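You operate a simulated robot arm through the tools that you are given. There is no shell and no other tool. Be economical: measure what you need, move in short steps, check, and stop when the job is done.

The job below is to be done with a simulated two-armed robot. You get a single attempt, and the scene is never put back.

TASK
Sand the burr off the white pipe, then grease its end.
Fine: hold the pipe for both jobs; brown block, then yellow brush from the yellow tub; put both tools back. Set down upright: yellow brush. A coat counts when it lies all over at full strength: go over it till it gets no stronger. What is to be rubbed or washed off counts as gone when no trace of it is left.

Only the result counts: the job must be done as asked and must still hold three seconds after the hand-in. Knocking over, shifting, dropping, spilling or breaking anything else fails it.

THE ROBOT
Two 7-joint arms with two-finger parallel grippers on one trunk, on a base that drives. Base frame: it is fixed to the floor where the robot stands at the start and does not move with it; the origin is under the middle of the robot, x ahead of it, y to its left, z up; the surface under the hand at the start is at about z = 0.8. Units: m, degrees, N and s.
The left shoulder is at the start at [0.02, 0.113, 1.272], the right one opposite. With the tool pointing down near the work surface each hand reaches from about 0.1 to 0.58 m from the robot's upright axis, wherever it stands, measured 20 degrees to its own side. Places, roughly: white pipe (6x6x20 cm) [0.7, 0.1, 0.9]; yellow brush (5x5x15 cm) [0.5, -0.1, 0.8]; yellow tub [0.4, -0.3, 0.8]. Payload 1.57 kg a hand.
The tool frame of a hand sits at the grasp point between the pads (the TCP): z along the fingers, y along the line on which they close. The tips reach 0.03 m beyond it. The gripper opens to 0.08 m. The fingers are 0.017 m wide and 0.012 m thick; the gripper's body (0.04 by 0.082 m) begins 0.08 m behind the TCP.
Orientation is told as [roll, pitch, yaw] about the base's x, y, z axes, in that order, counted from this pose: with the fingers straight down and closing along the base's y, the tool's x points along the base's -x, its y along +y and its z along -z.

THE INTERFACE
- The arms move only by the tool send_rows. It takes "left_motion", "right_motion" or both (then of equal length, played together; a hand with none holds still); each is a list of rows, each a list of 7 numbers: the turn, a rotation vector about the tool's x, y, z in degrees, then the shift along the tool's x, y, z in m, then the closure, from 0 (fully open) to 1 (shut). In form: [[ax, ay, az, x, y, z, hand], ...]. A call has 1 to 12 rows; each row shifts and turns the commanded pose from where the row before left it, along the tool's axes as they then stand. Each row takes 0.2 s and may step no farther than 0.05 m and 8.6 degrees from the row before; otherwise, or with a gripper value out of range, the whole call is refused. A pose out of reach is approached as far as the arm can. The call stops where the force on the tool passes 40 N (or 10 N more than at its start, if that is more) or the arm is blocked; 0.2 s more then pass. Each finger travels about 0.045 m/s and halts on what it meets, pressing with about 22 N; the grip force reading is that of the motor and also rises with nothing between the fingers. The clock runs only during rows and for 0.2 s after the last one: add rows that do not move to give the fingers time. The reply holds the time, the measured pose of the TCP, the force on the tool along the base axes, the opening and the grip force, in the units named above and with some noise, with the torque about the TCP (base axes, N m) and any sound that the robot's microphone picked up.
- Cameras (640 x 400 px; columns grow to the right, rows downward): "scene" is now at [0.1034, -0.0013, 1.4134]; the picture's right is [-0.03, -1.00, 0.00], its down [-0.40, 0.01, -0.91] and it looks along [0.91, -0.03, -0.40] (base axes); focal length 214 px, centre (320, 200). "left" rides on the left gripper at [0.072, 0.007, -0.122] in its tool frame; the picture's right is [-0.09, 1.00, 0.00], its down [-0.84, -0.08, -0.54] and it looks along [-0.54, -0.05, 0.84] (tool axes); focal length 238 px, centre (320, 200). "right" rides on the right gripper at [0.072, -0.007, -0.122] in its tool frame; the picture's right is [0.09, 1.00, 0.00], its down [-0.84, 0.08, -0.54] and it looks along [-0.54, 0.05, 0.84] (tool axes); focal length 238 px, centre (320, 200). There is no depth. A picture from a camera that has moved, and an enlarged one, comes with that camera's place and axes in the base frame and with its lens.
- capture(camera): a new picture of that camera. No time passes.
- lift_body(by): slides the trunk up (or, below 0, down) by that many m; the arms and the scene camera ride with it, the base frame stays. It gives what a move gives, with no picture.
- drive_base(legs): drives the robot by 1 to 6 legs, each [ahead, left, turn to the left] in m, m and degrees, along the robot's own axes; the way and the turn of a leg run together, so that a leg with both is an arc; at most 1.5 m and 180 degrees a leg. The arms and the cameras ride along, it lands a little off, and it stops where it bumps. It gives what a move gives.
- head_to(pan, tilt): turns the head with the scene camera to pan (to the left, within 80 degrees either way) and tilt (down, from -29 to 69), counted from straight ahead of the robot. It gives what a move gives.
- enlarge(camera, box): a new picture of the part [left, top, right, bottom] of that camera's present view, enlarged. No time passes.
- finish_job(): hands the job in; it is judged then, once.

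Go step by step. Nothing tells you exact positions but the pictures and the camera data: compare them with the known pose of the tool, close in by small moves and look again before you grip or let go. The budget is 120 turns and 108 pictures, counting those below and the enlarged ones. Unless the task says otherwise, let go and move clear before handing in, and close with one line.

The tools are called as name(argument=value, ...) on one line, values as JSON. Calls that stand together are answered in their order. send_rows: Moves the arms, as the interface text tells. Its arguments: {"type":"object","properties":{"left_motion":{"type":"array"},"right_motion":{"type":"array"}},"required":[]} The other tools are called the same way: lift_body (by) slides the trunk up or down; drive_base (legs) drives the base; head_to (pan, tilt) turns the head that bears the scene camera; capture (camera) takes a picture; enlarge (camera, box) takes an enlarged picture of a part of a camera's view; finish_job () hands the job in.

At the start:

```text
clock: 0.0
left_tcp_pos: [0.3761, 0.1412, 1.3912]
left_tcp_rot: [0.0, 0.0, 0.1]
left_ft_force: [0.0, -0.1, 0.2]
left_moment: [-0.01, -0.02, 0.02]
left_grip_width: 0.0802
left_finger_force: 0.2
right_tcp_pos: [0.3142, -0.128, 1.4025]
right_tcp_rot: [0.0, 0.0, 0.0]
right_ft_force: [0.0, 0.1, -0.3]
right_moment: [-0.03, 0.02, 0.03]
right_grip_width: 0.0802
right_finger_force: 0.0
trunk travel left (down, up): [-0.325, 0.245]
robot x, y, heading: [0.0014, -0.0022, 0.1]
head pan, tilt: [-2.0, 23.8]
```

scene: 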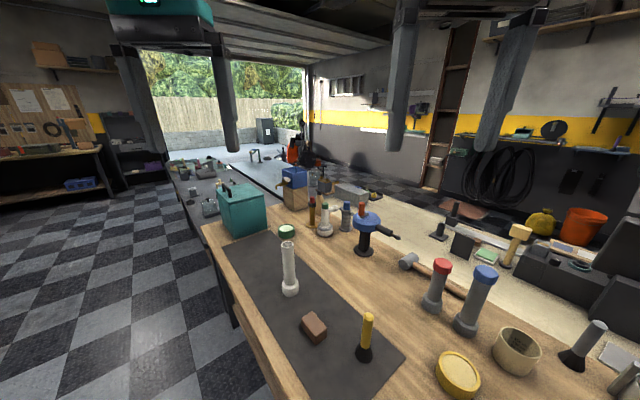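
right: 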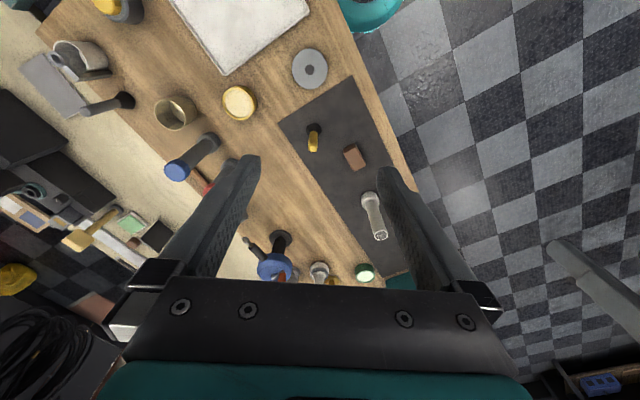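
left: 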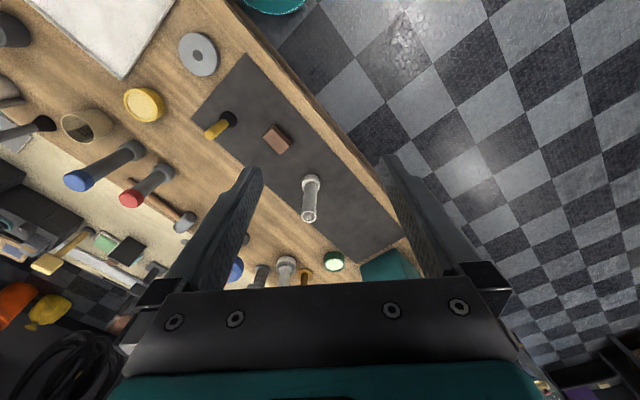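

I see the bench running diagonally, with the white pipe standing on a dark mat, a brown block, the yellow brush and the yellow tub. I will take enlarged views first to locate them and find the burr.

enlarge(camera="scene", box=[240, 210, 400, 370])

enlarge(camera="scene", box=[340, 290, 500, 400])

enlarge(camera="left", box=[110, 60, 350, 240])

```text
2.50 times, centred on (320, 290) of scene
camera zoom: at [0.1034, -0.0013, 1.4134], right [-0.03, -1.0, 0.0], down [-0.4, 0.01, -0.91], along [0.91, -0.03, -0.4], focal length 536 px, centre (320, -25)
```

zoom: 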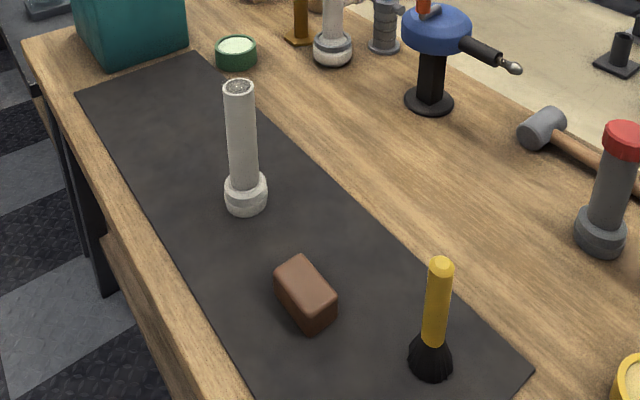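

```text
3.64 times, centred on (420, 345) of scene
camera zoom: at [0.1034, -0.0013, 1.4134], right [-0.03, -1.0, 0.0], down [-0.4, 0.01, -0.91], along [0.91, -0.03, -0.4], focal length 780 px, centre (-44, -327)
```

zoom: 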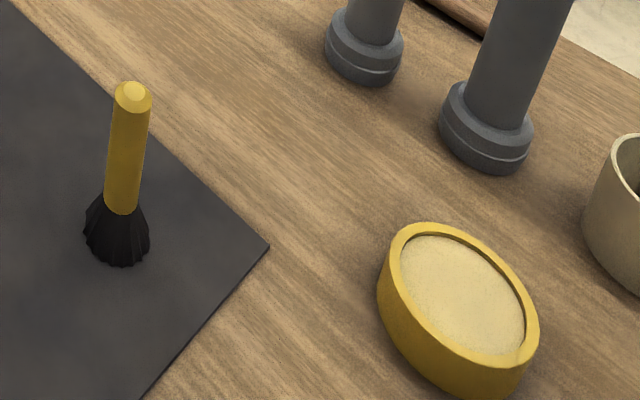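

```text
2.22 times, centred on (230, 150) of left
camera zoom: at [0.3029, 0.1464, 1.5127], right [0.09, 1.0, 0.0], down [0.84, -0.08, 0.54], along [0.54, -0.05, -0.84], focal length 530 px, centre (520, 311)
```

zoom: 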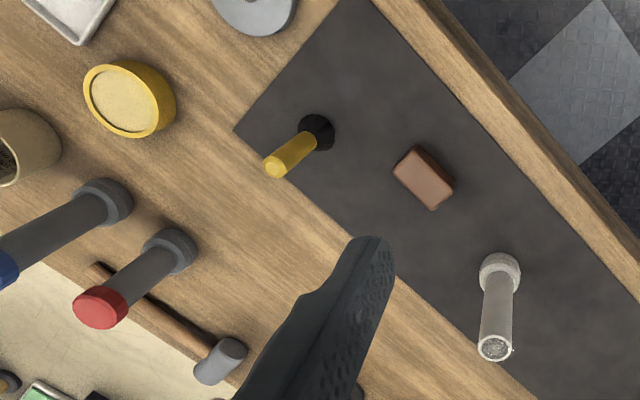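

The pipe stands at about (0.69, 0.09) with its top at z 1.0, the brush is near (0.455, -0.13), the block near (0.53, 0) and the tub near (0.40, -0.35). The bench edge runs along (0.79, 0.61), so I will drive along it and turn to face the bench.

drive_base(legs=[[0.26, 0.2, 0], [0, 0, -52]])

head_to(pan=0, tilt=50)

capture(camera="scene")

```text
clock: 4.5
left_tcp_pos: [0.6011, -0.0078, 1.3899]
left_tcp_rot: [0.1, 0.0, -51.8]
left_ft_force: [-0.6, -1.0, -0.6]
left_moment: [0.0, 0.02, 0.04]
left_grip_width: 0.0798
left_finger_force: 0.1
right_tcp_pos: [0.3514, -0.1247, 1.4031]
right_tcp_rot: [0.1, 0.1, -51.9]
right_ft_force: [0.4, -0.4, -0.5]
right_moment: [-0.03, 0.01, 0.0]
right_grip_width: 0.08
right_finger_force: 0.0
trunk travel left (down, up): [-0.325, 0.245]
robot x, y, heading: [0.2599, 0.2041, -52.0]
head pan, tilt: [-2.0, 23.8]
```

```text
clock: 5.4
left_tcp_pos: [0.6007, -0.0075, 1.3909]
left_tcp_rot: [0.0, -0.1, -51.8]
left_ft_force: [0.2, 0.4, -0.4]
left_moment: [-0.03, 0.0, -0.01]
left_grip_width: 0.0798
left_finger_force: 0.0
right_tcp_pos: [0.35, -0.1242, 1.4025]
right_tcp_rot: [0.0, 0.0, -52.0]
right_ft_force: [0.1, -0.3, 0.0]
right_moment: [0.0, 0.02, -0.04]
right_grip_width: 0.0801
right_finger_force: 0.1
trunk travel left (down, up): [-0.325, 0.245]
robot x, y, heading: [0.2572, 0.2028, -52.0]
head pan, tilt: [0.0, 50.0]
```

```text
101 pictures are left
camera scene: at [0.313, 0.1347, 1.374], right [-0.79, -0.62, 0.0], down [-0.47, 0.6, -0.64], along [0.4, -0.51, -0.77], focal length 214 px, centre (320, 200)
```

scene: 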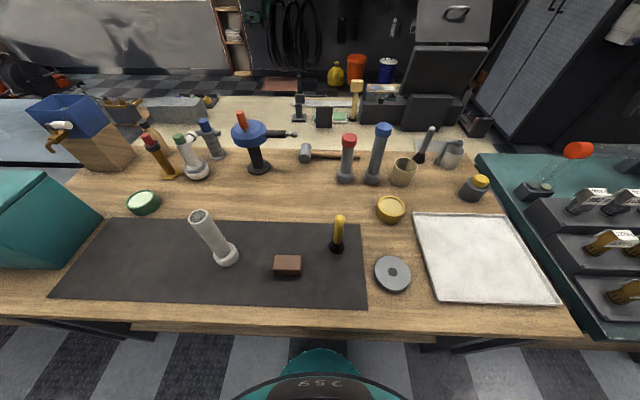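

The bench is now square in front of me, with the pipe on the left and the block, brush and tub to the right. I will enlarge these to measure them.

enlarge(camera="scene", box=[180, 190, 300, 290])

enlarge(camera="scene", box=[260, 185, 420, 285])

```text
4.00 times, centred on (240, 240) of scene
camera zoom: at [0.313, 0.1347, 1.374], right [-0.79, -0.62, 0.0], down [-0.47, 0.6, -0.64], along [0.4, -0.51, -0.77], focal length 858 px, centre (640, 40)
```

zoom: 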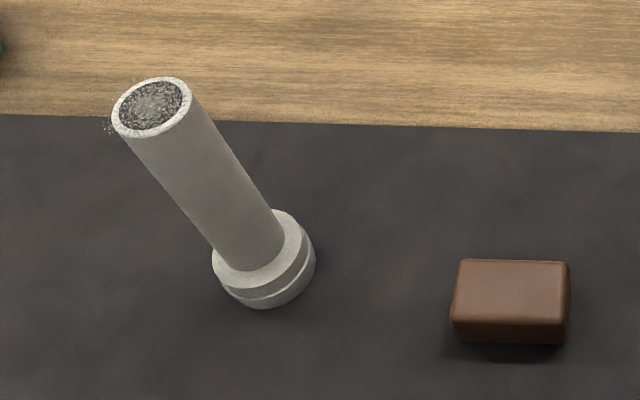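

```text
4.00 times, centred on (340, 235) of scene
camera zoom: at [0.313, 0.1347, 1.374], right [-0.79, -0.62, 0.0], down [-0.47, 0.6, -0.64], along [0.4, -0.51, -0.77], focal length 858 px, centre (240, 60)
```

zoom: 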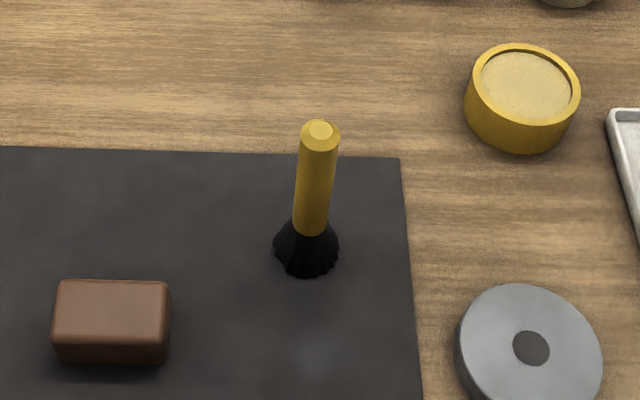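

The pipe, block, brush and tub are measured in the robot frame at about (0.354, 0.263), (0.33, 0.083), (0.386, -0.049) and (0.511, -0.228). Next I look closely at the pipe end for the burr.

enlarge(camera="scene", box=[182, 198, 222, 223])

capture(camera="left")

```text
16.00 times, centred on (202, 210) of scene
camera zoom: at [0.313, 0.1347, 1.374], right [-0.79, -0.62, 0.0], down [-0.47, 0.6, -0.64], along [0.4, -0.51, -0.77], focal length 3432 px, centre (2208, 32)
```

zoom: 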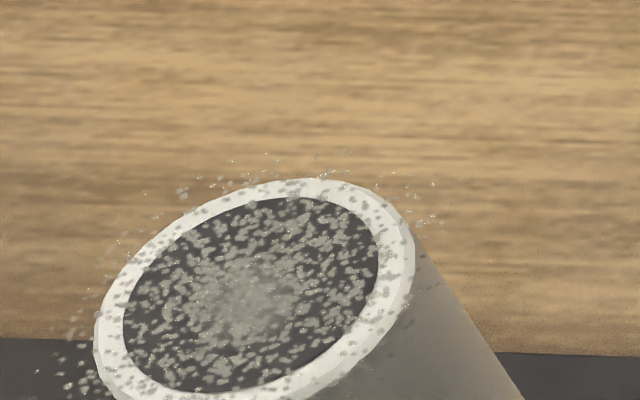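

```text
97 pictures are left
camera left: at [0.561, 0.0519, 1.5127], right [0.84, 0.54, 0.0], down [0.46, -0.71, 0.54], along [0.29, -0.46, -0.84], focal length 238 px, centre (320, 200)
```

left: 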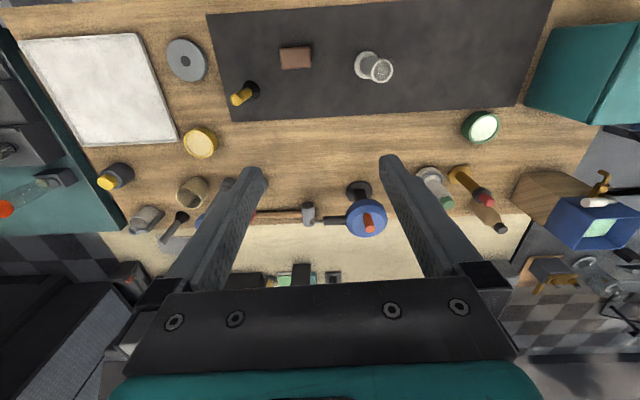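

The burr is a speckled layer over the pipe's top face, so the block should be rubbed flat across it. First the left hand comes round to hold the shaft from the near side.

send_rows(left_motion=[[0, 0, 0, 0.0191, 0.0171, 0.0344, 0], [0, 0, 0, 0.0191, 0.0171, 0.0344, 0], [0, 0, 0, 0.0191, 0.0171, 0.0344, 0], [0, 0, 0, 0.0191, 0.0171, 0.0344, 0], [0, 0, 0, 0.0191, 0.0171, 0.0344, 0], [0, 0, 0, 0.0191, 0.0171, 0.0344, 0], [0, 0, 0, 0.0191, 0.0171, 0.0344, 0], [0, -7.5, 0, 0, 0, 0, 0], [0, -7.5, 0, 0, 0, 0, 0], [0, -7.5, 0, 0, 0, 0, 0], [0, -7.5, 0, 0, 0, 0, 0]])

send_rows(left_motion=[[0, -7.5, 0, 0, 0, 0, 0], [0, -7.5, 0, 0, 0, 0, 0], [0, -7.5, 0, 0, 0, 0, 0], [0, -7.5, 0, 0, 0, 0, 0], [0, 0, 0, 0, 0, 0, 0]])

capture(camera="scene")

```text
clock: 7.8
left_tcp_pos: [0.6754, 0.144, 1.1798]
left_tcp_rot: [-0.1, -30.0, -52.0]
left_ft_force: [-0.2, 0.6, -0.1]
left_moment: [-0.03, 0.01, 0.01]
left_grip_width: 0.08
left_finger_force: 0.1
left hand out of reach, approached as far as the arm can: row 9, 10, 11
right_tcp_pos: [0.3507, -0.1234, 1.4019]
right_tcp_rot: [0.0, -0.1, -52.0]
right_ft_force: [0.9, 0.1, 0.8]
right_moment: [-0.03, 0.0, -0.04]
right_grip_width: 0.0802
right_finger_force: 0.0
trunk travel left (down, up): [-0.325, 0.245]
robot x, y, heading: [0.258, 0.1986, -52.0]
head pan, tilt: [0.0, 50.0]
```

```text
clock: 9.0
left_tcp_pos: [0.7484, 0.1303, 1.2025]
left_tcp_rot: [-0.3, -59.9, -51.8]
left_ft_force: [0.0, 0.2, 0.3]
left_moment: [0.03, 0.0, 0.02]
left_grip_width: 0.0799
left_finger_force: 0.1
left hand out of reach, approached as far as the arm can: row 1, 2, 3, 4
right_tcp_pos: [0.3508, -0.1247, 1.4027]
right_tcp_rot: [0.1, 0.0, -52.0]
right_ft_force: [0.3, 0.0, 0.5]
right_moment: [0.03, 0.02, 0.01]
right_grip_width: 0.0799
right_finger_force: 0.0
trunk travel left (down, up): [-0.325, 0.245]
robot x, y, heading: [0.2572, 0.2058, -52.2]
head pan, tilt: [0.0, 50.0]
```

```text
96 pictures are left
camera scene: at [0.313, 0.1346, 1.374], right [-0.79, -0.62, 0.0], down [-0.47, 0.6, -0.64], along [0.4, -0.51, -0.77], focal length 214 px, centre (320, 200)
```

scene: 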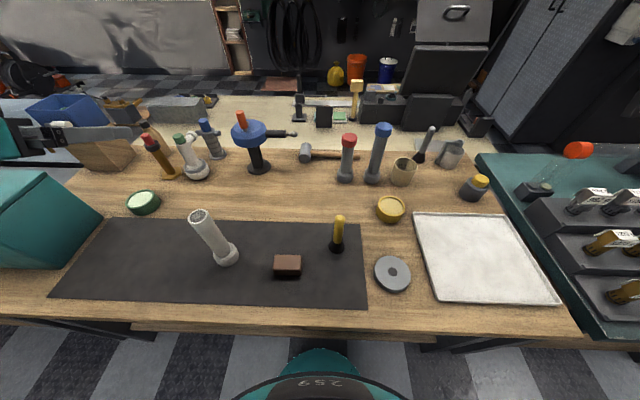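

The near-side approach is too close to the shoulder for the arm to reach. I will yaw the left hand 45° to the right so it comes at the pipe from the left.

send_rows(left_motion=[[6.495, 0, 3.75, 0, 0, 0, 0], [6.495, 0, 3.75, 0, 0, 0, 0], [6.495, 0, 3.75, 0, 0, 0, 0], [6.495, 0, 3.75, 0, 0, 0, 0], [6.495, 0, 3.75, 0, 0, 0, 0], [6.495, 0, 3.75, 0, 0, 0, 0], [0, 0, 0, 0, 0, 0, 0]])

```text
clock: 10.6
left_tcp_pos: [0.7487, 0.1319, 1.2026]
left_tcp_rot: [0.0, -60.1, -96.9]
left_ft_force: [0.2, -0.4, -0.2]
left_moment: [0.01, 0.01, 0.01]
left_grip_width: 0.0802
left_finger_force: 0.1
right_tcp_pos: [0.3488, -0.1253, 1.4025]
right_tcp_rot: [0.0, 0.0, -52.0]
right_ft_force: [0.0, -0.2, -0.8]
right_moment: [0.03, 0.02, -0.02]
right_grip_width: 0.0798
right_finger_force: 0.2
trunk travel left (down, up): [-0.325, 0.245]
robot x, y, heading: [0.257, 0.2008, -52.1]
head pan, tilt: [0.0, 50.0]
```

The yaw worked and the commanded pose matches the measured one. Next I move to the pre-grasp point, about 13 cm back from the pipe, and look.

send_rows(left_motion=[[0, 0, 0, 0.0393, -0.0096, 0.0111, 0], [0, 0, 0, 0.0393, -0.0096, 0.0111, 0], [0, 0, 0, 0.0393, -0.0096, 0.0111, 0], [0, 0, 0, 0.0393, -0.0096, 0.0111, 0], [0, 0, 0, 0.0393, -0.0096, 0.0111, 0], [0, 0, 0, 0.0393, -0.0096, 0.0111, 0], [0, 0, 0, 0, 0, 0, 0]])

capture(camera="scene")

capture(camera="left")

```text
clock: 12.2
left_tcp_pos: [0.6989, 0.1979, 0.9633]
left_tcp_rot: [-0.1, -60.0, -97.0]
left_ft_force: [-0.7, -0.5, 0.0]
left_moment: [0.0, 0.0, 0.03]
left_grip_width: 0.0798
left_finger_force: 0.1
right_tcp_pos: [0.3503, -0.1247, 1.4033]
right_tcp_rot: [0.0, -0.1, -52.0]
right_ft_force: [-0.7, -0.1, 1.1]
right_moment: [0.02, 0.0, 0.02]
right_grip_width: 0.0798
right_finger_force: 0.0
trunk travel left (down, up): [-0.325, 0.245]
robot x, y, heading: [0.2583, 0.1996, -52.0]
head pan, tilt: [0.0, 50.0]
```

```text
95 pictures are left
camera scene: at [0.313, 0.1345, 1.374], right [-0.79, -0.62, 0.0], down [-0.47, 0.6, -0.64], along [0.4, -0.51, -0.77], focal length 214 px, centre (320, 200)
```

scene: 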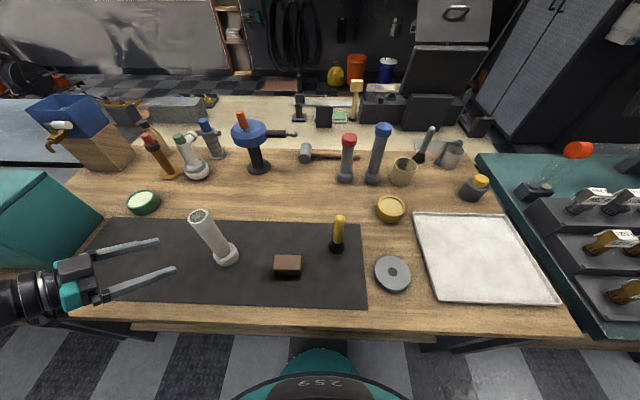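

```text
94 pictures are left
camera left: at [0.7223, 0.336, 0.9624], right [0.98, -0.17, 0.08], down [-0.07, 0.06, 1.0], along [-0.17, -0.98, 0.05], focal length 238 px, centre (320, 200)
```

left: 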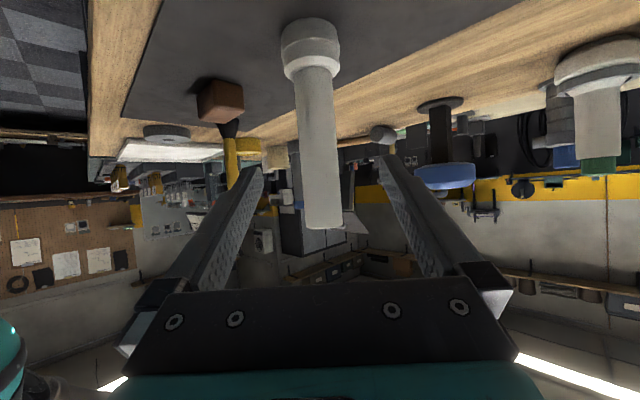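

The pipe sits centred between the fingers, so I advance along the tool axis and stop around the shaft.

send_rows(left_motion=[[0, 0, 0, 0, -0.0005, 0.032, 0], [0, 0, 0, 0, -0.0005, 0.032, 0], [0, 0, 0, 0, -0.0005, 0.032, 0], [0, 0, 0, 0, -0.0005, 0.032, 0], [0, 0, 0, 0, 0, 0, 0]])

enlarge(camera="scene", box=[120, 190, 280, 310])

capture(camera="left")

```text
clock: 13.4
left_tcp_pos: [0.6744, 0.1171, 0.971]
left_tcp_rot: [-0.1, -59.8, -96.8]
left_ft_force: [1.1, 1.1, -1.0]
left_moment: [-0.02, -0.02, -0.02]
left_grip_width: 0.08
left_finger_force: 0.1
left hand out of reach, approached as far as the arm can: row 1, 2, 3, 4
right_tcp_pos: [0.3511, -0.1249, 1.4025]
right_tcp_rot: [0.0, 0.0, -52.0]
right_ft_force: [0.7, -0.4, -0.2]
right_moment: [0.0, 0.01, 0.01]
right_grip_width: 0.08
right_finger_force: 0.1
trunk travel left (down, up): [-0.325, 0.245]
robot x, y, heading: [0.2565, 0.2017, -52.1]
head pan, tilt: [0.0, 50.0]
```

```text
3.33 times, centred on (200, 250) of scene
camera zoom: at [0.3131, 0.1348, 1.374], right [-0.79, -0.62, 0.0], down [-0.47, 0.6, -0.64], along [0.4, -0.51, -0.77], focal length 715 px, centre (720, 33)
```

zoom: 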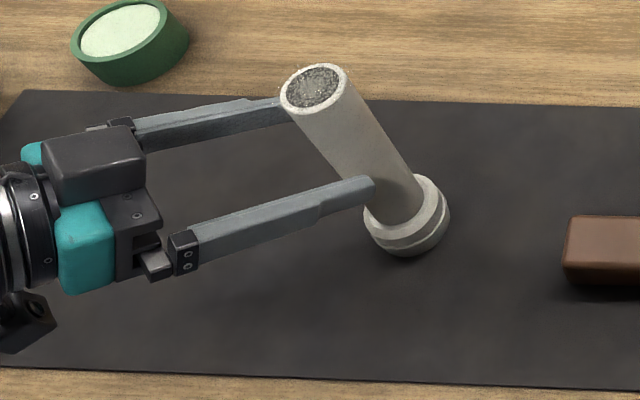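

```text
92 pictures are left
camera left: at [0.6978, 0.2553, 0.9705], right [0.98, -0.17, 0.08], down [-0.07, 0.06, 1.0], along [-0.17, -0.98, 0.05], focal length 238 px, centre (320, 200)
```

left: 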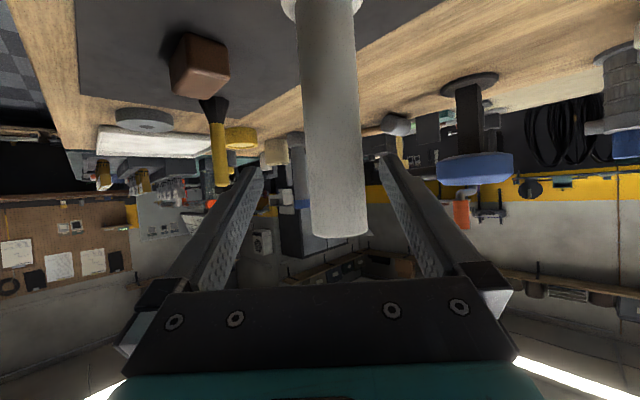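

The arm stops short at about z 0.97 in this pose and the fingers are already straddling the shaft clear of it. Lowering the trunk brings the same arm posture down to the grip height.

lift_body(by=-0.08)

send_rows(left_motion=[[0, 0, 0, 0, 0.008, 0.01, 0], [0, 0, 0, 0, 0.004, 0.018, 0], [0, 0, 0, 0, 0, 0, 0]])

capture(camera="left")

enlarge(camera="scene", box=[120, 180, 280, 280])

```text
clock: 14.6
left_tcp_pos: [0.675, 0.1162, 0.8922]
left_tcp_rot: [-0.1, -59.9, -96.8]
left_ft_force: [0.0, 0.4, 0.4]
left_moment: [-0.01, -0.01, 0.01]
left_grip_width: 0.0802
left_finger_force: 0.1
right_tcp_pos: [0.3508, -0.1244, 1.3229]
right_tcp_rot: [0.0, 0.0, -52.0]
right_ft_force: [0.3, -0.1, -0.3]
right_moment: [-0.01, -0.05, 0.02]
right_grip_width: 0.08
right_finger_force: 0.0
trunk travel left (down, up): [-0.245, 0.325]
robot x, y, heading: [0.2599, 0.2021, -52.1]
head pan, tilt: [0.0, 50.0]
```

```text
clock: 15.4
left_tcp_pos: [0.6811, 0.1023, 0.8979]
left_tcp_rot: [-0.2, -59.6, -96.7]
left_ft_force: [0.4, 0.2, 0.3]
left_moment: [0.04, 0.02, -0.02]
left_grip_width: 0.08
left_finger_force: 0.0
left hand out of reach, approached as far as the arm can: row 1, 2
right_tcp_pos: [0.3508, -0.1256, 1.3227]
right_tcp_rot: [0.0, 0.0, -52.0]
right_ft_force: [0.5, -0.1, 0.8]
right_moment: [0.0, -0.01, 0.0]
right_grip_width: 0.0801
right_finger_force: 0.0
trunk travel left (down, up): [-0.245, 0.325]
robot x, y, heading: [0.2599, 0.2014, -52.2]
head pan, tilt: [0.0, 50.0]
```

```text
91 pictures are left
camera left: at [0.704, 0.2399, 0.898], right [0.98, -0.17, 0.08], down [-0.07, 0.05, 1.0], along [-0.17, -0.98, 0.04], focal length 238 px, centre (320, 200)
```

left: 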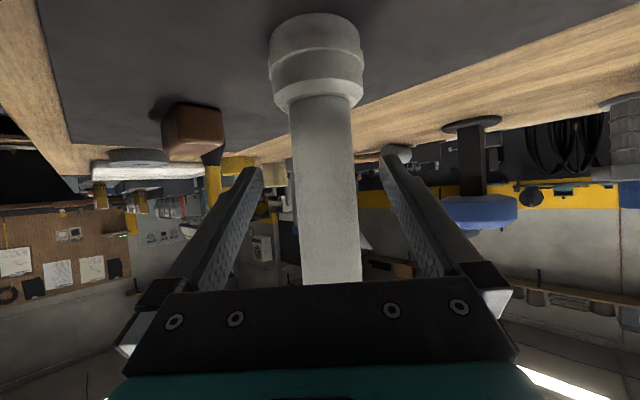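

```text
4.00 times, centred on (200, 230) of scene
camera zoom: at [0.313, 0.1348, 1.294], right [-0.79, -0.62, 0.0], down [-0.47, 0.6, -0.64], along [0.4, -0.51, -0.77], focal length 858 px, centre (800, 80)
```

zoom: 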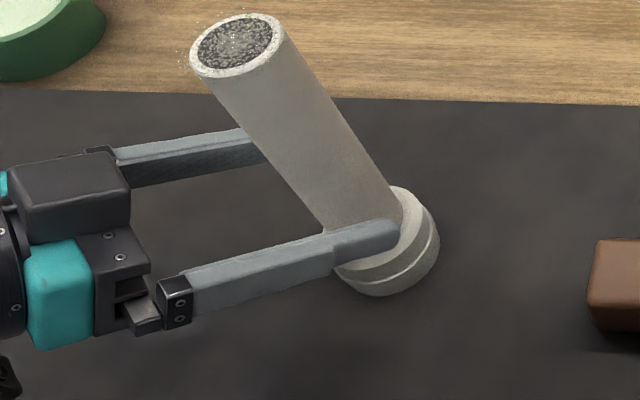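

The fingers are around the shaft at z 0.90 with the pipe about 5 mm off centre. I will shift sideways by that amount and close.

send_rows(left_motion=[[0, 0, 0, 0, 0.005, 0, 0], [0, 0, 0, 0, 0, 0, 0.2], [0, 0, 0, 0, 0, 0, 0.35], [0, 0, 0, 0, 0, 0, 0.45], [0, 0, 0, 0, 0, 0, 0.5], [0, 0, 0, 0, 0, 0, 0.6], [0, 0, 0, 0, 0, 0, 0.8], [0, 0, 0, 0, 0, 0, 1], [0, 0, 0, 0, 0, 0, 1], [0, 0, 0, 0, 0, 0, 1]])

capture(camera="left")

capture(camera="scene")

```text
clock: 17.6
left_tcp_pos: [0.6855, 0.0999, 0.8993]
left_tcp_rot: [-0.1, -59.8, -96.9]
left_ft_force: [-1.1, 1.0, 1.0]
left_moment: [0.1, 0.18, -0.02]
left_grip_width: 0.0397
left_finger_force: 22.8
right_tcp_pos: [0.3491, -0.1262, 1.3218]
right_tcp_rot: [0.1, 0.0, -52.0]
right_ft_force: [0.9, -0.2, 0.1]
right_moment: [0.01, 0.01, 0.0]
right_grip_width: 0.0799
right_finger_force: 0.0
trunk travel left (down, up): [-0.245, 0.325]
robot x, y, heading: [0.2587, 0.2002, -52.1]
head pan, tilt: [0.0, 50.0]
```

```text
89 pictures are left
camera left: at [0.7087, 0.2398, 0.899], right [0.98, -0.17, 0.08], down [-0.07, 0.06, 1.0], along [-0.17, -0.98, 0.04], focal length 238 px, centre (320, 200)
```

left: 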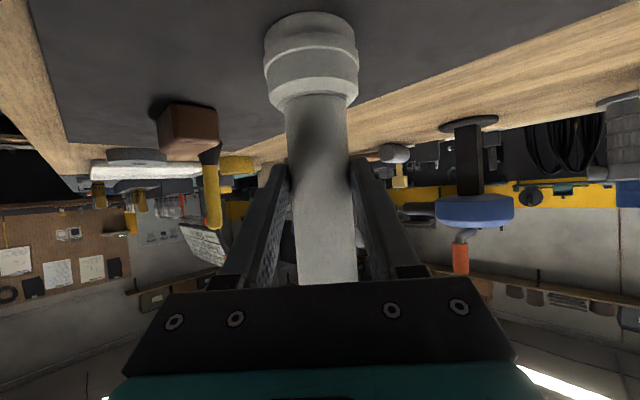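

```text
88 pictures are left
camera scene: at [0.3129, 0.1349, 1.294], right [-0.79, -0.62, 0.0], down [-0.47, 0.6, -0.64], along [0.4, -0.51, -0.77], focal length 214 px, centre (320, 200)
```

scene: 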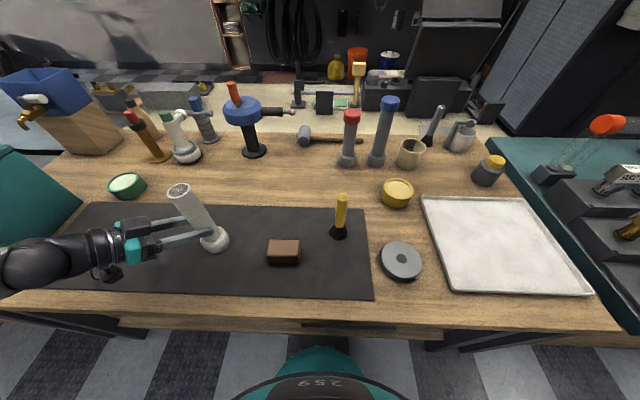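

The pipe is held firmly (0.04 m opening, 23 N). Next I refine the block's position from a zoom before sending the right hand.

enlarge(camera="scene", box=[250, 225, 314, 275])

enlarge(camera="left", box=[140, 90, 240, 160])

```text
8.00 times, centred on (282, 250) of scene
camera zoom: at [0.3129, 0.1349, 1.294], right [-0.79, -0.62, 0.0], down [-0.47, 0.6, -0.64], along [0.4, -0.51, -0.77], focal length 1716 px, centre (624, -200)
```

zoom: 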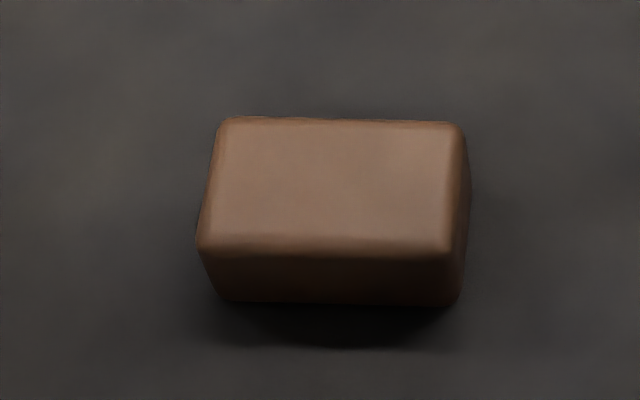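

```text
5.71 times, centred on (190, 125) of left
camera zoom: at [0.7087, 0.2398, 0.899], right [0.98, -0.17, 0.08], down [-0.07, 0.06, 1.0], along [-0.17, -0.98, 0.04], focal length 1362 px, centre (1063, 629)
```

zoom: 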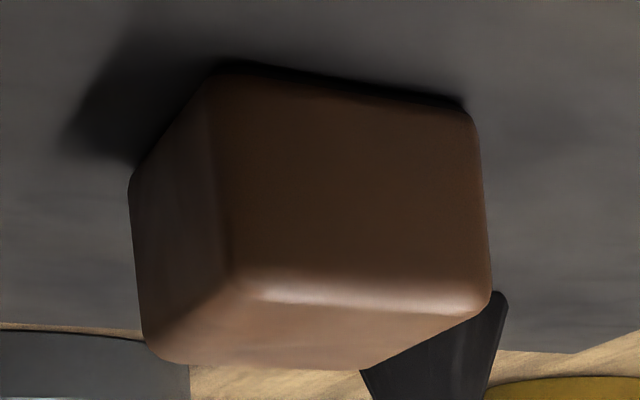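

The block centre is about (0.526, 0.000), 7.3 × 4.2 × 3.6 cm, with its long side parallel to the bench edge. I turn the right hand 90° so it closes across the short side, descending part way.

send_rows(right_motion=[[0, 0, -8.19, 0, 0, 0.02, 0], [0, 0, -8.19, 0, 0, 0.02, 0], [0, 0, -8.19, 0, 0, 0.02, 0], [0, 0, -8.19, 0, 0, 0.02, 0], [0, 0, -8.19, 0, 0, 0.02, 0], [0, 0, -8.19, 0, 0, 0.02, 0], [0, 0, -8.19, 0, 0, 0.02, 0], [0, 0, -8.19, 0, 0, 0.02, 0], [0, 0, -8.19, 0, 0, 0.02, 0], [0, 0, -8.19, 0, 0, 0.02, 0], [0, 0, -8.19, 0, 0, 0.02, 0], [0, 0, 0, 0, 0, 0, 0]])

```text
clock: 20.2
left_tcp_pos: [0.6862, 0.1011, 0.9008]
left_tcp_rot: [-0.1, -59.7, -96.9]
left_ft_force: [0.3, 0.8, 1.4]
left_moment: [0.01, -0.1, 0.05]
left_grip_width: 0.0402
left_finger_force: 21.4
right_tcp_pos: [0.3472, -0.0634, 1.0998]
right_tcp_rot: [-0.1, 0.1, 38.1]
right_ft_force: [-0.4, -0.2, -0.8]
right_moment: [0.02, -0.03, -0.01]
right_grip_width: 0.0798
right_finger_force: 0.1
right hand out of reach, approached as far as the arm can: row 10, 11
trunk travel left (down, up): [-0.245, 0.325]
robot x, y, heading: [0.2598, 0.205, -52.2]
head pan, tilt: [0.0, 50.0]
```

The right hand is turned. Next it goes to just above the block.

send_rows(right_motion=[[0, 0, 0, -0.03, -0.0102, 0.025, 0], [0, 0, 0, -0.03, -0.0102, 0.025, 0], [0, 0, 0, -0.03, -0.0102, 0.025, 0], [0, 0, 0, -0.03, -0.0102, 0.025, 0], [0, 0, 0, -0.03, -0.0102, 0.025, 0], [0, 0, 0, -0.03, -0.0102, 0.025, 0], [0, 0, 0, 0, 0, 0, 0]])

capture(camera="right")

capture(camera="scene")

```text
clock: 21.8
left_tcp_pos: [0.6861, 0.1018, 0.899]
left_tcp_rot: [-0.2, -59.9, -96.8]
left_ft_force: [-0.2, 1.7, 2.6]
left_moment: [0.04, 0.0, -0.02]
left_grip_width: 0.0401
left_finger_force: 22.2
right_tcp_pos: [0.4376, -0.0302, 1.0195]
right_tcp_rot: [0.1, 0.0, 37.9]
right_ft_force: [-0.7, 0.4, 0.2]
right_moment: [-0.02, -0.02, -0.01]
right_grip_width: 0.08
right_finger_force: 0.0
right hand out of reach, approached as far as the arm can: row 3, 4, 5, 6
trunk travel left (down, up): [-0.245, 0.325]
robot x, y, heading: [0.2555, 0.2012, -52.0]
head pan, tilt: [0.0, 50.0]
```

```text
85 pictures are left
camera right: at [0.3861, -0.0789, 1.141], right [-0.68, 0.73, 0.0], down [0.61, 0.58, 0.54], along [0.4, 0.37, -0.84], focal length 238 px, centre (320, 200)
```

right: 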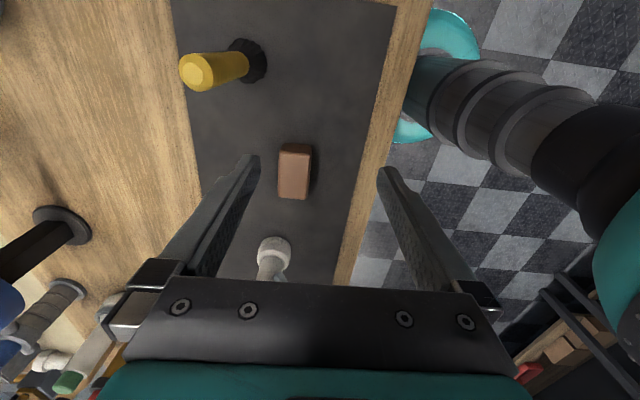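

```text
84 pictures are left
camera scene: at [0.3127, 0.1349, 1.294], right [-0.79, -0.62, 0.0], down [-0.47, 0.6, -0.64], along [0.4, -0.51, -0.77], focal length 214 px, centre (320, 200)
```

scene: 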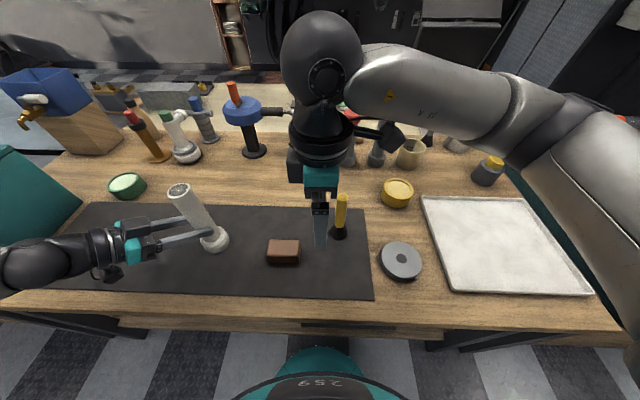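

The +90° yaw puts the right arm at a joint limit. I will rotate the other way, to -90°, and see how that reaches.

send_rows(right_motion=[[0, 0, 8.19, 0, 0, -0.004, 0], [0, 0, 8.19, 0, 0, -0.004, 0], [0, 0, 8.19, 0, 0, -0.004, 0], [0, 0, 8.19, 0, 0, -0.004, 0], [0, 0, 8.19, 0, 0, -0.004, 0], [0, 0, 8.19, 0, 0, -0.004, 0], [0, 0, 8.19, 0, 0, -0.004, 0], [0, 0, 8.19, 0, 0, -0.004, 0], [0, 0, 8.19, 0, 0, -0.004, 0], [0, 0, 8.19, 0, 0, -0.004, 0], [0, 0, 8.19, 0, 0, -0.004, 0]])

send_rows(right_motion=[[0, 0, 8.19, 0, 0, 0, 0], [0, 0, 8.19, 0, 0, 0, 0], [0, 0, 8.19, 0, 0, 0, 0], [0, 0, 8.19, 0, 0, 0, 0], [0, 0, 8.19, 0, 0, 0, 0], [0, 0, 8.19, 0, 0, 0, 0], [0, 0, 8.19, 0, 0, 0, 0], [0, 0, 8.19, 0, 0, 0, 0], [0, 0, 8.19, 0, 0, 0, 0], [0, 0, 8.19, 0, 0, 0, 0], [0, 0, 8.19, 0, 0, 0, 0], [0, 0, 0, 0, 0, 0, 0]])

```text
clock: 24.2
left_tcp_pos: [0.6867, 0.1017, 0.8999]
left_tcp_rot: [-0.1, -59.8, -97.0]
left_ft_force: [-0.3, 1.7, 1.9]
left_moment: [-0.02, -0.1, 0.05]
left_grip_width: 0.04
left_finger_force: 22.3
right_tcp_pos: [0.4374, -0.0302, 1.0641]
right_tcp_rot: [0.0, 0.0, -52.2]
right_ft_force: [0.1, 0.8, -0.6]
right_moment: [0.0, -0.03, -0.01]
right_grip_width: 0.0799
right_finger_force: 0.1
trunk travel left (down, up): [-0.245, 0.325]
robot x, y, heading: [0.2608, 0.2007, -51.9]
head pan, tilt: [0.0, 50.0]
```

```text
clock: 26.8
left_tcp_pos: [0.6865, 0.0999, 0.898]
left_tcp_rot: [-0.2, -59.8, -96.8]
left_ft_force: [0.1, 0.7, 2.6]
left_moment: [-0.06, -0.13, 0.02]
left_grip_width: 0.04
left_finger_force: 21.9
right_tcp_pos: [0.437, -0.0286, 1.0641]
right_tcp_rot: [0.0, 0.0, -142.2]
right_ft_force: [-0.9, -0.4, -0.7]
right_moment: [-0.03, 0.01, -0.02]
right_grip_width: 0.0801
right_finger_force: 0.0
trunk travel left (down, up): [-0.245, 0.325]
robot x, y, heading: [0.2589, 0.1999, -52.1]
head pan, tilt: [0.0, 50.0]
```

The -90° yaw is fully reachable. Next I approach above the block.

send_rows(right_motion=[[0, 0, 0, 0.022, 0.0079, 0.0335, 0], [0, 0, 0, 0.022, 0.0079, 0.0335, 0], [0, 0, 0, 0.022, 0.0079, 0.0335, 0], [0, 0, 0, 0.022, 0.0079, 0.0335, 0], [0, 0, 0, 0, 0, 0, 0]])

capture(camera="right")

capture(camera="scene")

```text
clock: 28.0
left_tcp_pos: [0.6868, 0.1011, 0.899]
left_tcp_rot: [-0.1, -59.8, -96.9]
left_ft_force: [-0.9, 0.8, 2.0]
left_moment: [-0.06, -0.04, 0.03]
left_grip_width: 0.0397
left_finger_force: 21.6
right_tcp_pos: [0.5258, -0.0015, 0.9301]
right_tcp_rot: [0.0, 0.1, -142.0]
right_ft_force: [0.2, 0.3, 0.4]
right_moment: [0.02, 0.02, 0.0]
right_grip_width: 0.0801
right_finger_force: 0.1
trunk travel left (down, up): [-0.245, 0.325]
robot x, y, heading: [0.2589, 0.1961, -52.1]
head pan, tilt: [0.0, 50.0]
```

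```text
83 pictures are left
camera right: at [0.5802, 0.0493, 1.0516], right [0.69, -0.73, 0.0], down [-0.61, -0.58, 0.54], along [-0.39, -0.37, -0.84], focal length 238 px, centre (320, 200)
```

right: 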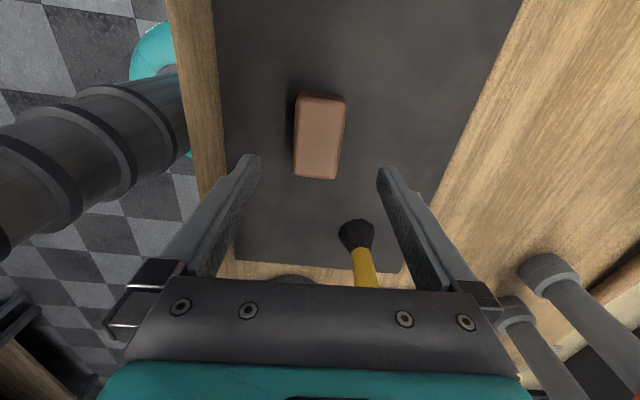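

```text
82 pictures are left
camera scene: at [0.3128, 0.1348, 1.294], right [-0.79, -0.62, 0.0], down [-0.47, 0.6, -0.64], along [0.4, -0.51, -0.77], focal length 214 px, centre (320, 200)
```

scene: 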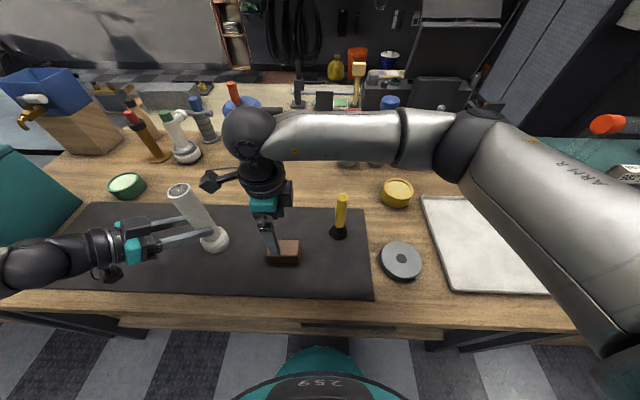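

The hand lines up with the block across its short side, and needs only about 6 mm along its length. I descend and grip with the fingertips about 1 cm above the mat.

send_rows(right_motion=[[0, 0, 0, 0.006, 0, 0.03, 0], [0, 0, 0, 0, 0, 0.03, 0], [0, 0, 0, 0, 0, 0.026, 0], [0, 0, 0, 0, 0, 0, 0.2], [0, 0, 0, 0, 0, 0, 0.4], [0, 0, 0, 0, 0, 0, 0.5], [0, 0, 0, 0, 0, 0, 0.7], [0, 0, 0, 0, 0, 0, 1], [0, 0, 0, 0, 0, 0, 1], [0, 0, 0, 0, 0, 0, 1]])

capture(camera="right")

enlarge(camera="scene", box=[230, 200, 326, 275])

```text
clock: 30.2
left_tcp_pos: [0.6853, 0.1016, 0.8994]
left_tcp_rot: [0.0, -59.7, -96.9]
left_ft_force: [0.4, 1.2, 2.3]
left_moment: [-0.02, -0.07, 0.05]
left_grip_width: 0.0403
left_finger_force: 21.5
right_tcp_pos: [0.5302, 0.0032, 0.8442]
right_tcp_rot: [0.0, 0.0, -142.1]
right_ft_force: [-0.5, -0.5, 0.6]
right_moment: [0.01, -0.01, 0.01]
right_grip_width: 0.0443
right_finger_force: 22.1
trunk travel left (down, up): [-0.245, 0.325]
robot x, y, heading: [0.2595, 0.2005, -52.0]
head pan, tilt: [0.0, 50.0]
```

```text
81 pictures are left
camera right: at [0.5849, 0.053, 0.9661], right [0.68, -0.73, 0.0], down [-0.61, -0.58, 0.54], along [-0.39, -0.37, -0.84], focal length 238 px, centre (320, 200)
```

right: 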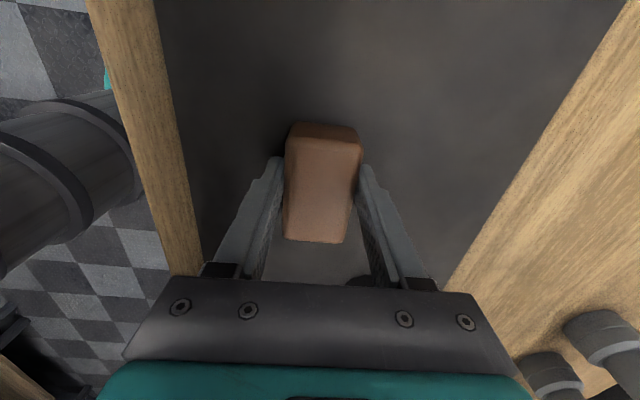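

```text
5.33 times, centred on (278, 238) of scene
camera zoom: at [0.3129, 0.1348, 1.294], right [-0.79, -0.62, 0.0], down [-0.47, 0.6, -0.64], along [0.4, -0.51, -0.77], focal length 1144 px, centre (544, 0)
```

zoom: 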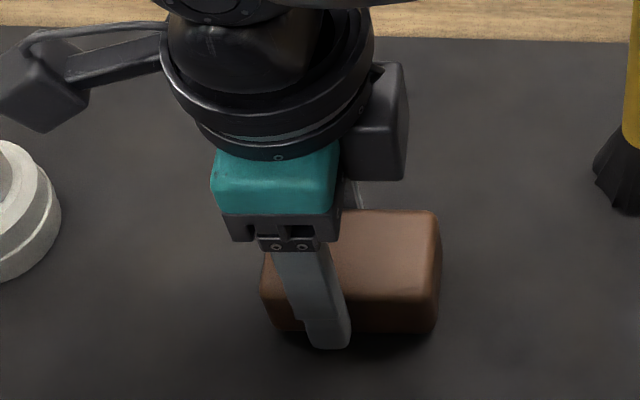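

The block is gripped, a little off its centre but held firmly. I note the return pose (0.530, 0.003, 0.844), lift, and carry it over the pipe end.

send_rows(right_motion=[[0, 0, 0, 0, 0, -0.03, 1], [0, 0, 0, 0, 0, -0.05, 1], [0, 0, 0, 0, 0, -0.05, 1], [0, 0, 0, 0, 0, -0.05, 1], [0, 0, 0, 0, 0, -0.05, 1], [0, 0, 0, 0, 0, -0.04, 1], [0, 0, 0, 0.045, 0.007, 0, 1], [0, 0, 0, 0.045, 0.007, 0, 1], [0, 0, 0, 0.045, 0.007, 0, 1], [0, 0, 0, 0.044, 0.0075, 0, 1], [0, 0, 0, 0, 0, 0, 1]])

enlarge(camera="scene", box=[100, 130, 292, 280])

capture(camera="right")

```text
clock: 32.6
left_tcp_pos: [0.6859, 0.1016, 0.8989]
left_tcp_rot: [0.0, -59.8, -96.9]
left_ft_force: [1.2, -0.1, 2.1]
left_moment: [-0.02, -0.09, 0.04]
left_grip_width: 0.0399
left_finger_force: 22.2
right_tcp_pos: [0.6405, 0.0638, 1.1121]
right_tcp_rot: [0.0, 0.0, -142.1]
right_ft_force: [-0.2, -0.1, -1.2]
right_moment: [0.05, 0.01, -0.03]
right_grip_width: 0.044
right_finger_force: 22.6
right hand out of reach, approached as far as the arm can: row 9, 10
trunk travel left (down, up): [-0.245, 0.325]
robot x, y, heading: [0.2592, 0.2037, -51.8]
head pan, tilt: [0.0, 50.0]
```

```text
2.67 times, centred on (196, 205) of scene
camera zoom: at [0.3129, 0.1347, 1.2939], right [-0.79, -0.62, 0.0], down [-0.47, 0.6, -0.64], along [0.4, -0.51, -0.77], focal length 572 px, centre (651, 187)
```

zoom: 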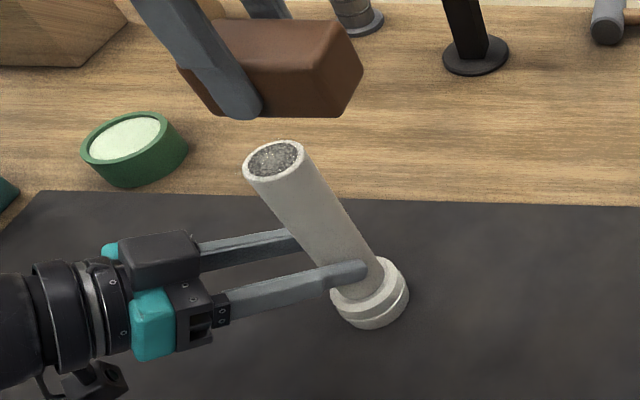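

```text
78 pictures are left
camera right: at [0.6943, 0.114, 1.2351], right [0.68, -0.73, 0.0], down [-0.61, -0.58, 0.54], along [-0.39, -0.37, -0.84], focal length 238 px, centre (320, 200)
```

right: 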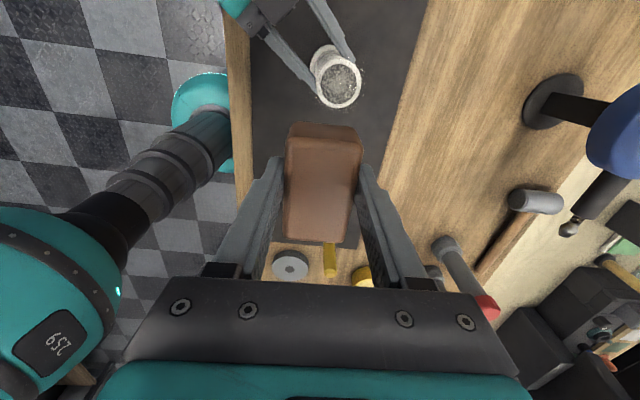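

At this yaw the right arm runs out about 5 cm short of the pipe. The block's orientation doesn't matter for sanding, so I will turn the hand back 45° and go on.

send_rows(right_motion=[[0, 0, -7.5, 0, 0, 0, 1], [0, 0, -7.5, 0, 0, 0, 1], [0, 0, -7.5, 0, 0, 0, 1], [0, 0, -7.5, 0, 0, 0, 1], [0, 0, -7.5, 0, 0, 0, 1], [0, 0, -7.5, 0, 0, 0, 1], [0, 0, 0, 0.018, 0.02, 0, 1], [0, 0, 0, 0.018, 0.0205, 0, 1], [0, 0, 0, 0, 0, 0, 1]])

enlarge(camera="scene", box=[100, 130, 292, 280])

capture(camera="right")

```text
clock: 34.6
left_tcp_pos: [0.6869, 0.1009, 0.8994]
left_tcp_rot: [-0.1, -59.7, -96.8]
left_ft_force: [1.4, 0.3, 1.0]
left_moment: [-0.1, -0.17, 0.07]
left_grip_width: 0.0398
left_finger_force: 22.6
right_tcp_pos: [0.6407, 0.0636, 1.113]
right_tcp_rot: [-0.1, 0.1, -97.0]
right_ft_force: [-0.1, -0.5, -0.6]
right_moment: [-0.03, -0.01, -0.01]
right_grip_width: 0.0443
right_finger_force: 22.1
right hand out of reach, approached as far as the arm can: row 7, 8
trunk travel left (down, up): [-0.245, 0.325]
robot x, y, heading: [0.2561, 0.202, -52.0]
head pan, tilt: [0.0, 50.0]
```

```text
2.67 times, centred on (196, 205) of scene
camera zoom: at [0.3131, 0.1347, 1.294], right [-0.79, -0.62, 0.0], down [-0.47, 0.6, -0.64], along [0.4, -0.51, -0.77], focal length 572 px, centre (651, 187)
```

zoom: 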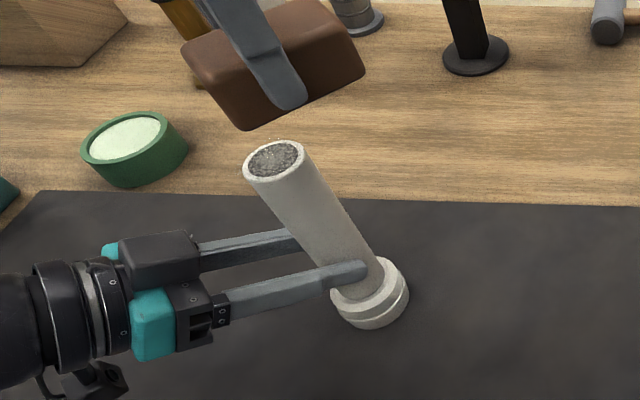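

```text
76 pictures are left
camera right: at [0.6438, 0.136, 1.2356], right [1.0, -0.03, 0.0], down [-0.03, -0.84, 0.54], along [-0.02, -0.54, -0.84], focal length 238 px, centre (320, 200)
```

right: 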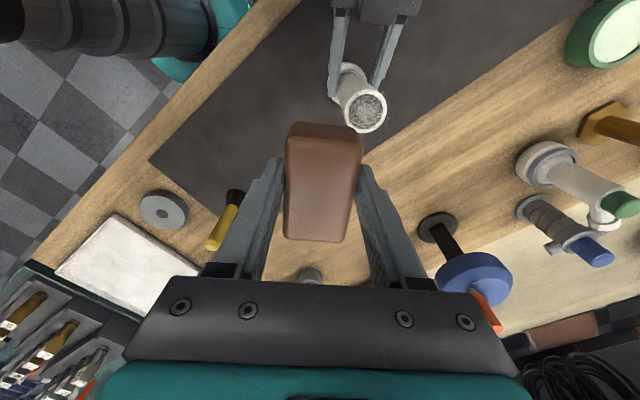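

The limit is in where the wrist must be, not in the yaw. I will put the block back and re-grip it with the hand tilted about its closing axis, so the wrist stays further right while the block stays flat.

send_rows(right_motion=[[0, 0, 7.5, 0, 0, 0, 1], [0, 0, 7.5, 0, 0, 0, 1], [0, 0, 7.5, 0, 0, 0, 1], [0, 0, 7.5, 0, 0, 0, 1], [0, 0, 7.5, 0, 0, 0, 1], [0, 0, 7.5, 0, 0, 0, 1], [0, 0, 0, -0.0415, -0.0067, 0, 1], [0, 0, 0, -0.0415, -0.0067, 0, 1], [0, 0, 0, -0.0413, -0.0068, 0, 1], [0, 0, 0, 0, 0, 0.05, 1], [0, 0, 0, 0, 0, 0.05, 1], [0, 0, 0, 0, 0, 0.05, 1]])

send_rows(right_motion=[[0, 0, 0, 0, 0, 0.045, 1], [0, 0, 0, 0, 0, 0.04, 1], [0, 0, 0, 0, 0, 0.02, 1], [0, 0, 0, 0, 0, 0.008, 1], [0, 0, 0, 0, 0, 0, 1]])

enlarge(camera="scene", box=[230, 200, 326, 275])

```text
clock: 37.2
left_tcp_pos: [0.6844, 0.1009, 0.9001]
left_tcp_rot: [-0.1, -59.9, -96.9]
left_ft_force: [-1.7, 0.0, 0.7]
left_moment: [-0.02, 0.1, -0.07]
left_grip_width: 0.0398
left_finger_force: 21.9
right_tcp_pos: [0.5303, 0.0027, 0.9637]
right_tcp_rot: [0.1, 0.1, -142.1]
right_ft_force: [0.0, -0.1, -0.1]
right_moment: [0.02, 0.0, 0.01]
right_grip_width: 0.0446
right_finger_force: 22.1
trunk travel left (down, up): [-0.245, 0.325]
robot x, y, heading: [0.2605, 0.1976, -52.1]
head pan, tilt: [0.0, 50.0]
```

```text
clock: 38.4
left_tcp_pos: [0.6872, 0.1003, 0.8997]
left_tcp_rot: [0.0, -59.9, -96.8]
left_ft_force: [1.7, 1.1, 0.9]
left_moment: [0.1, -0.13, 0.06]
left_grip_width: 0.0398
left_finger_force: 22.3
right_tcp_pos: [0.5296, 0.0037, 0.8501]
right_tcp_rot: [0.0, 0.0, -142.1]
right_ft_force: [-0.3, -0.6, -1.7]
right_moment: [0.05, 0.02, 0.02]
right_grip_width: 0.0443
right_finger_force: 22.1
trunk travel left (down, up): [-0.245, 0.325]
robot x, y, heading: [0.2598, 0.2025, -51.9]
head pan, tilt: [0.0, 50.0]
```

```text
5.33 times, centred on (278, 238) of scene
camera zoom: at [0.3131, 0.1349, 1.294], right [-0.79, -0.62, 0.0], down [-0.47, 0.6, -0.64], along [0.4, -0.51, -0.77], focal length 1144 px, centre (544, 0)
```

zoom: 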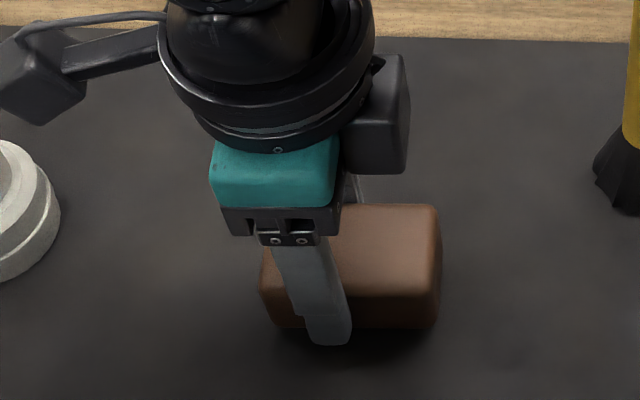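

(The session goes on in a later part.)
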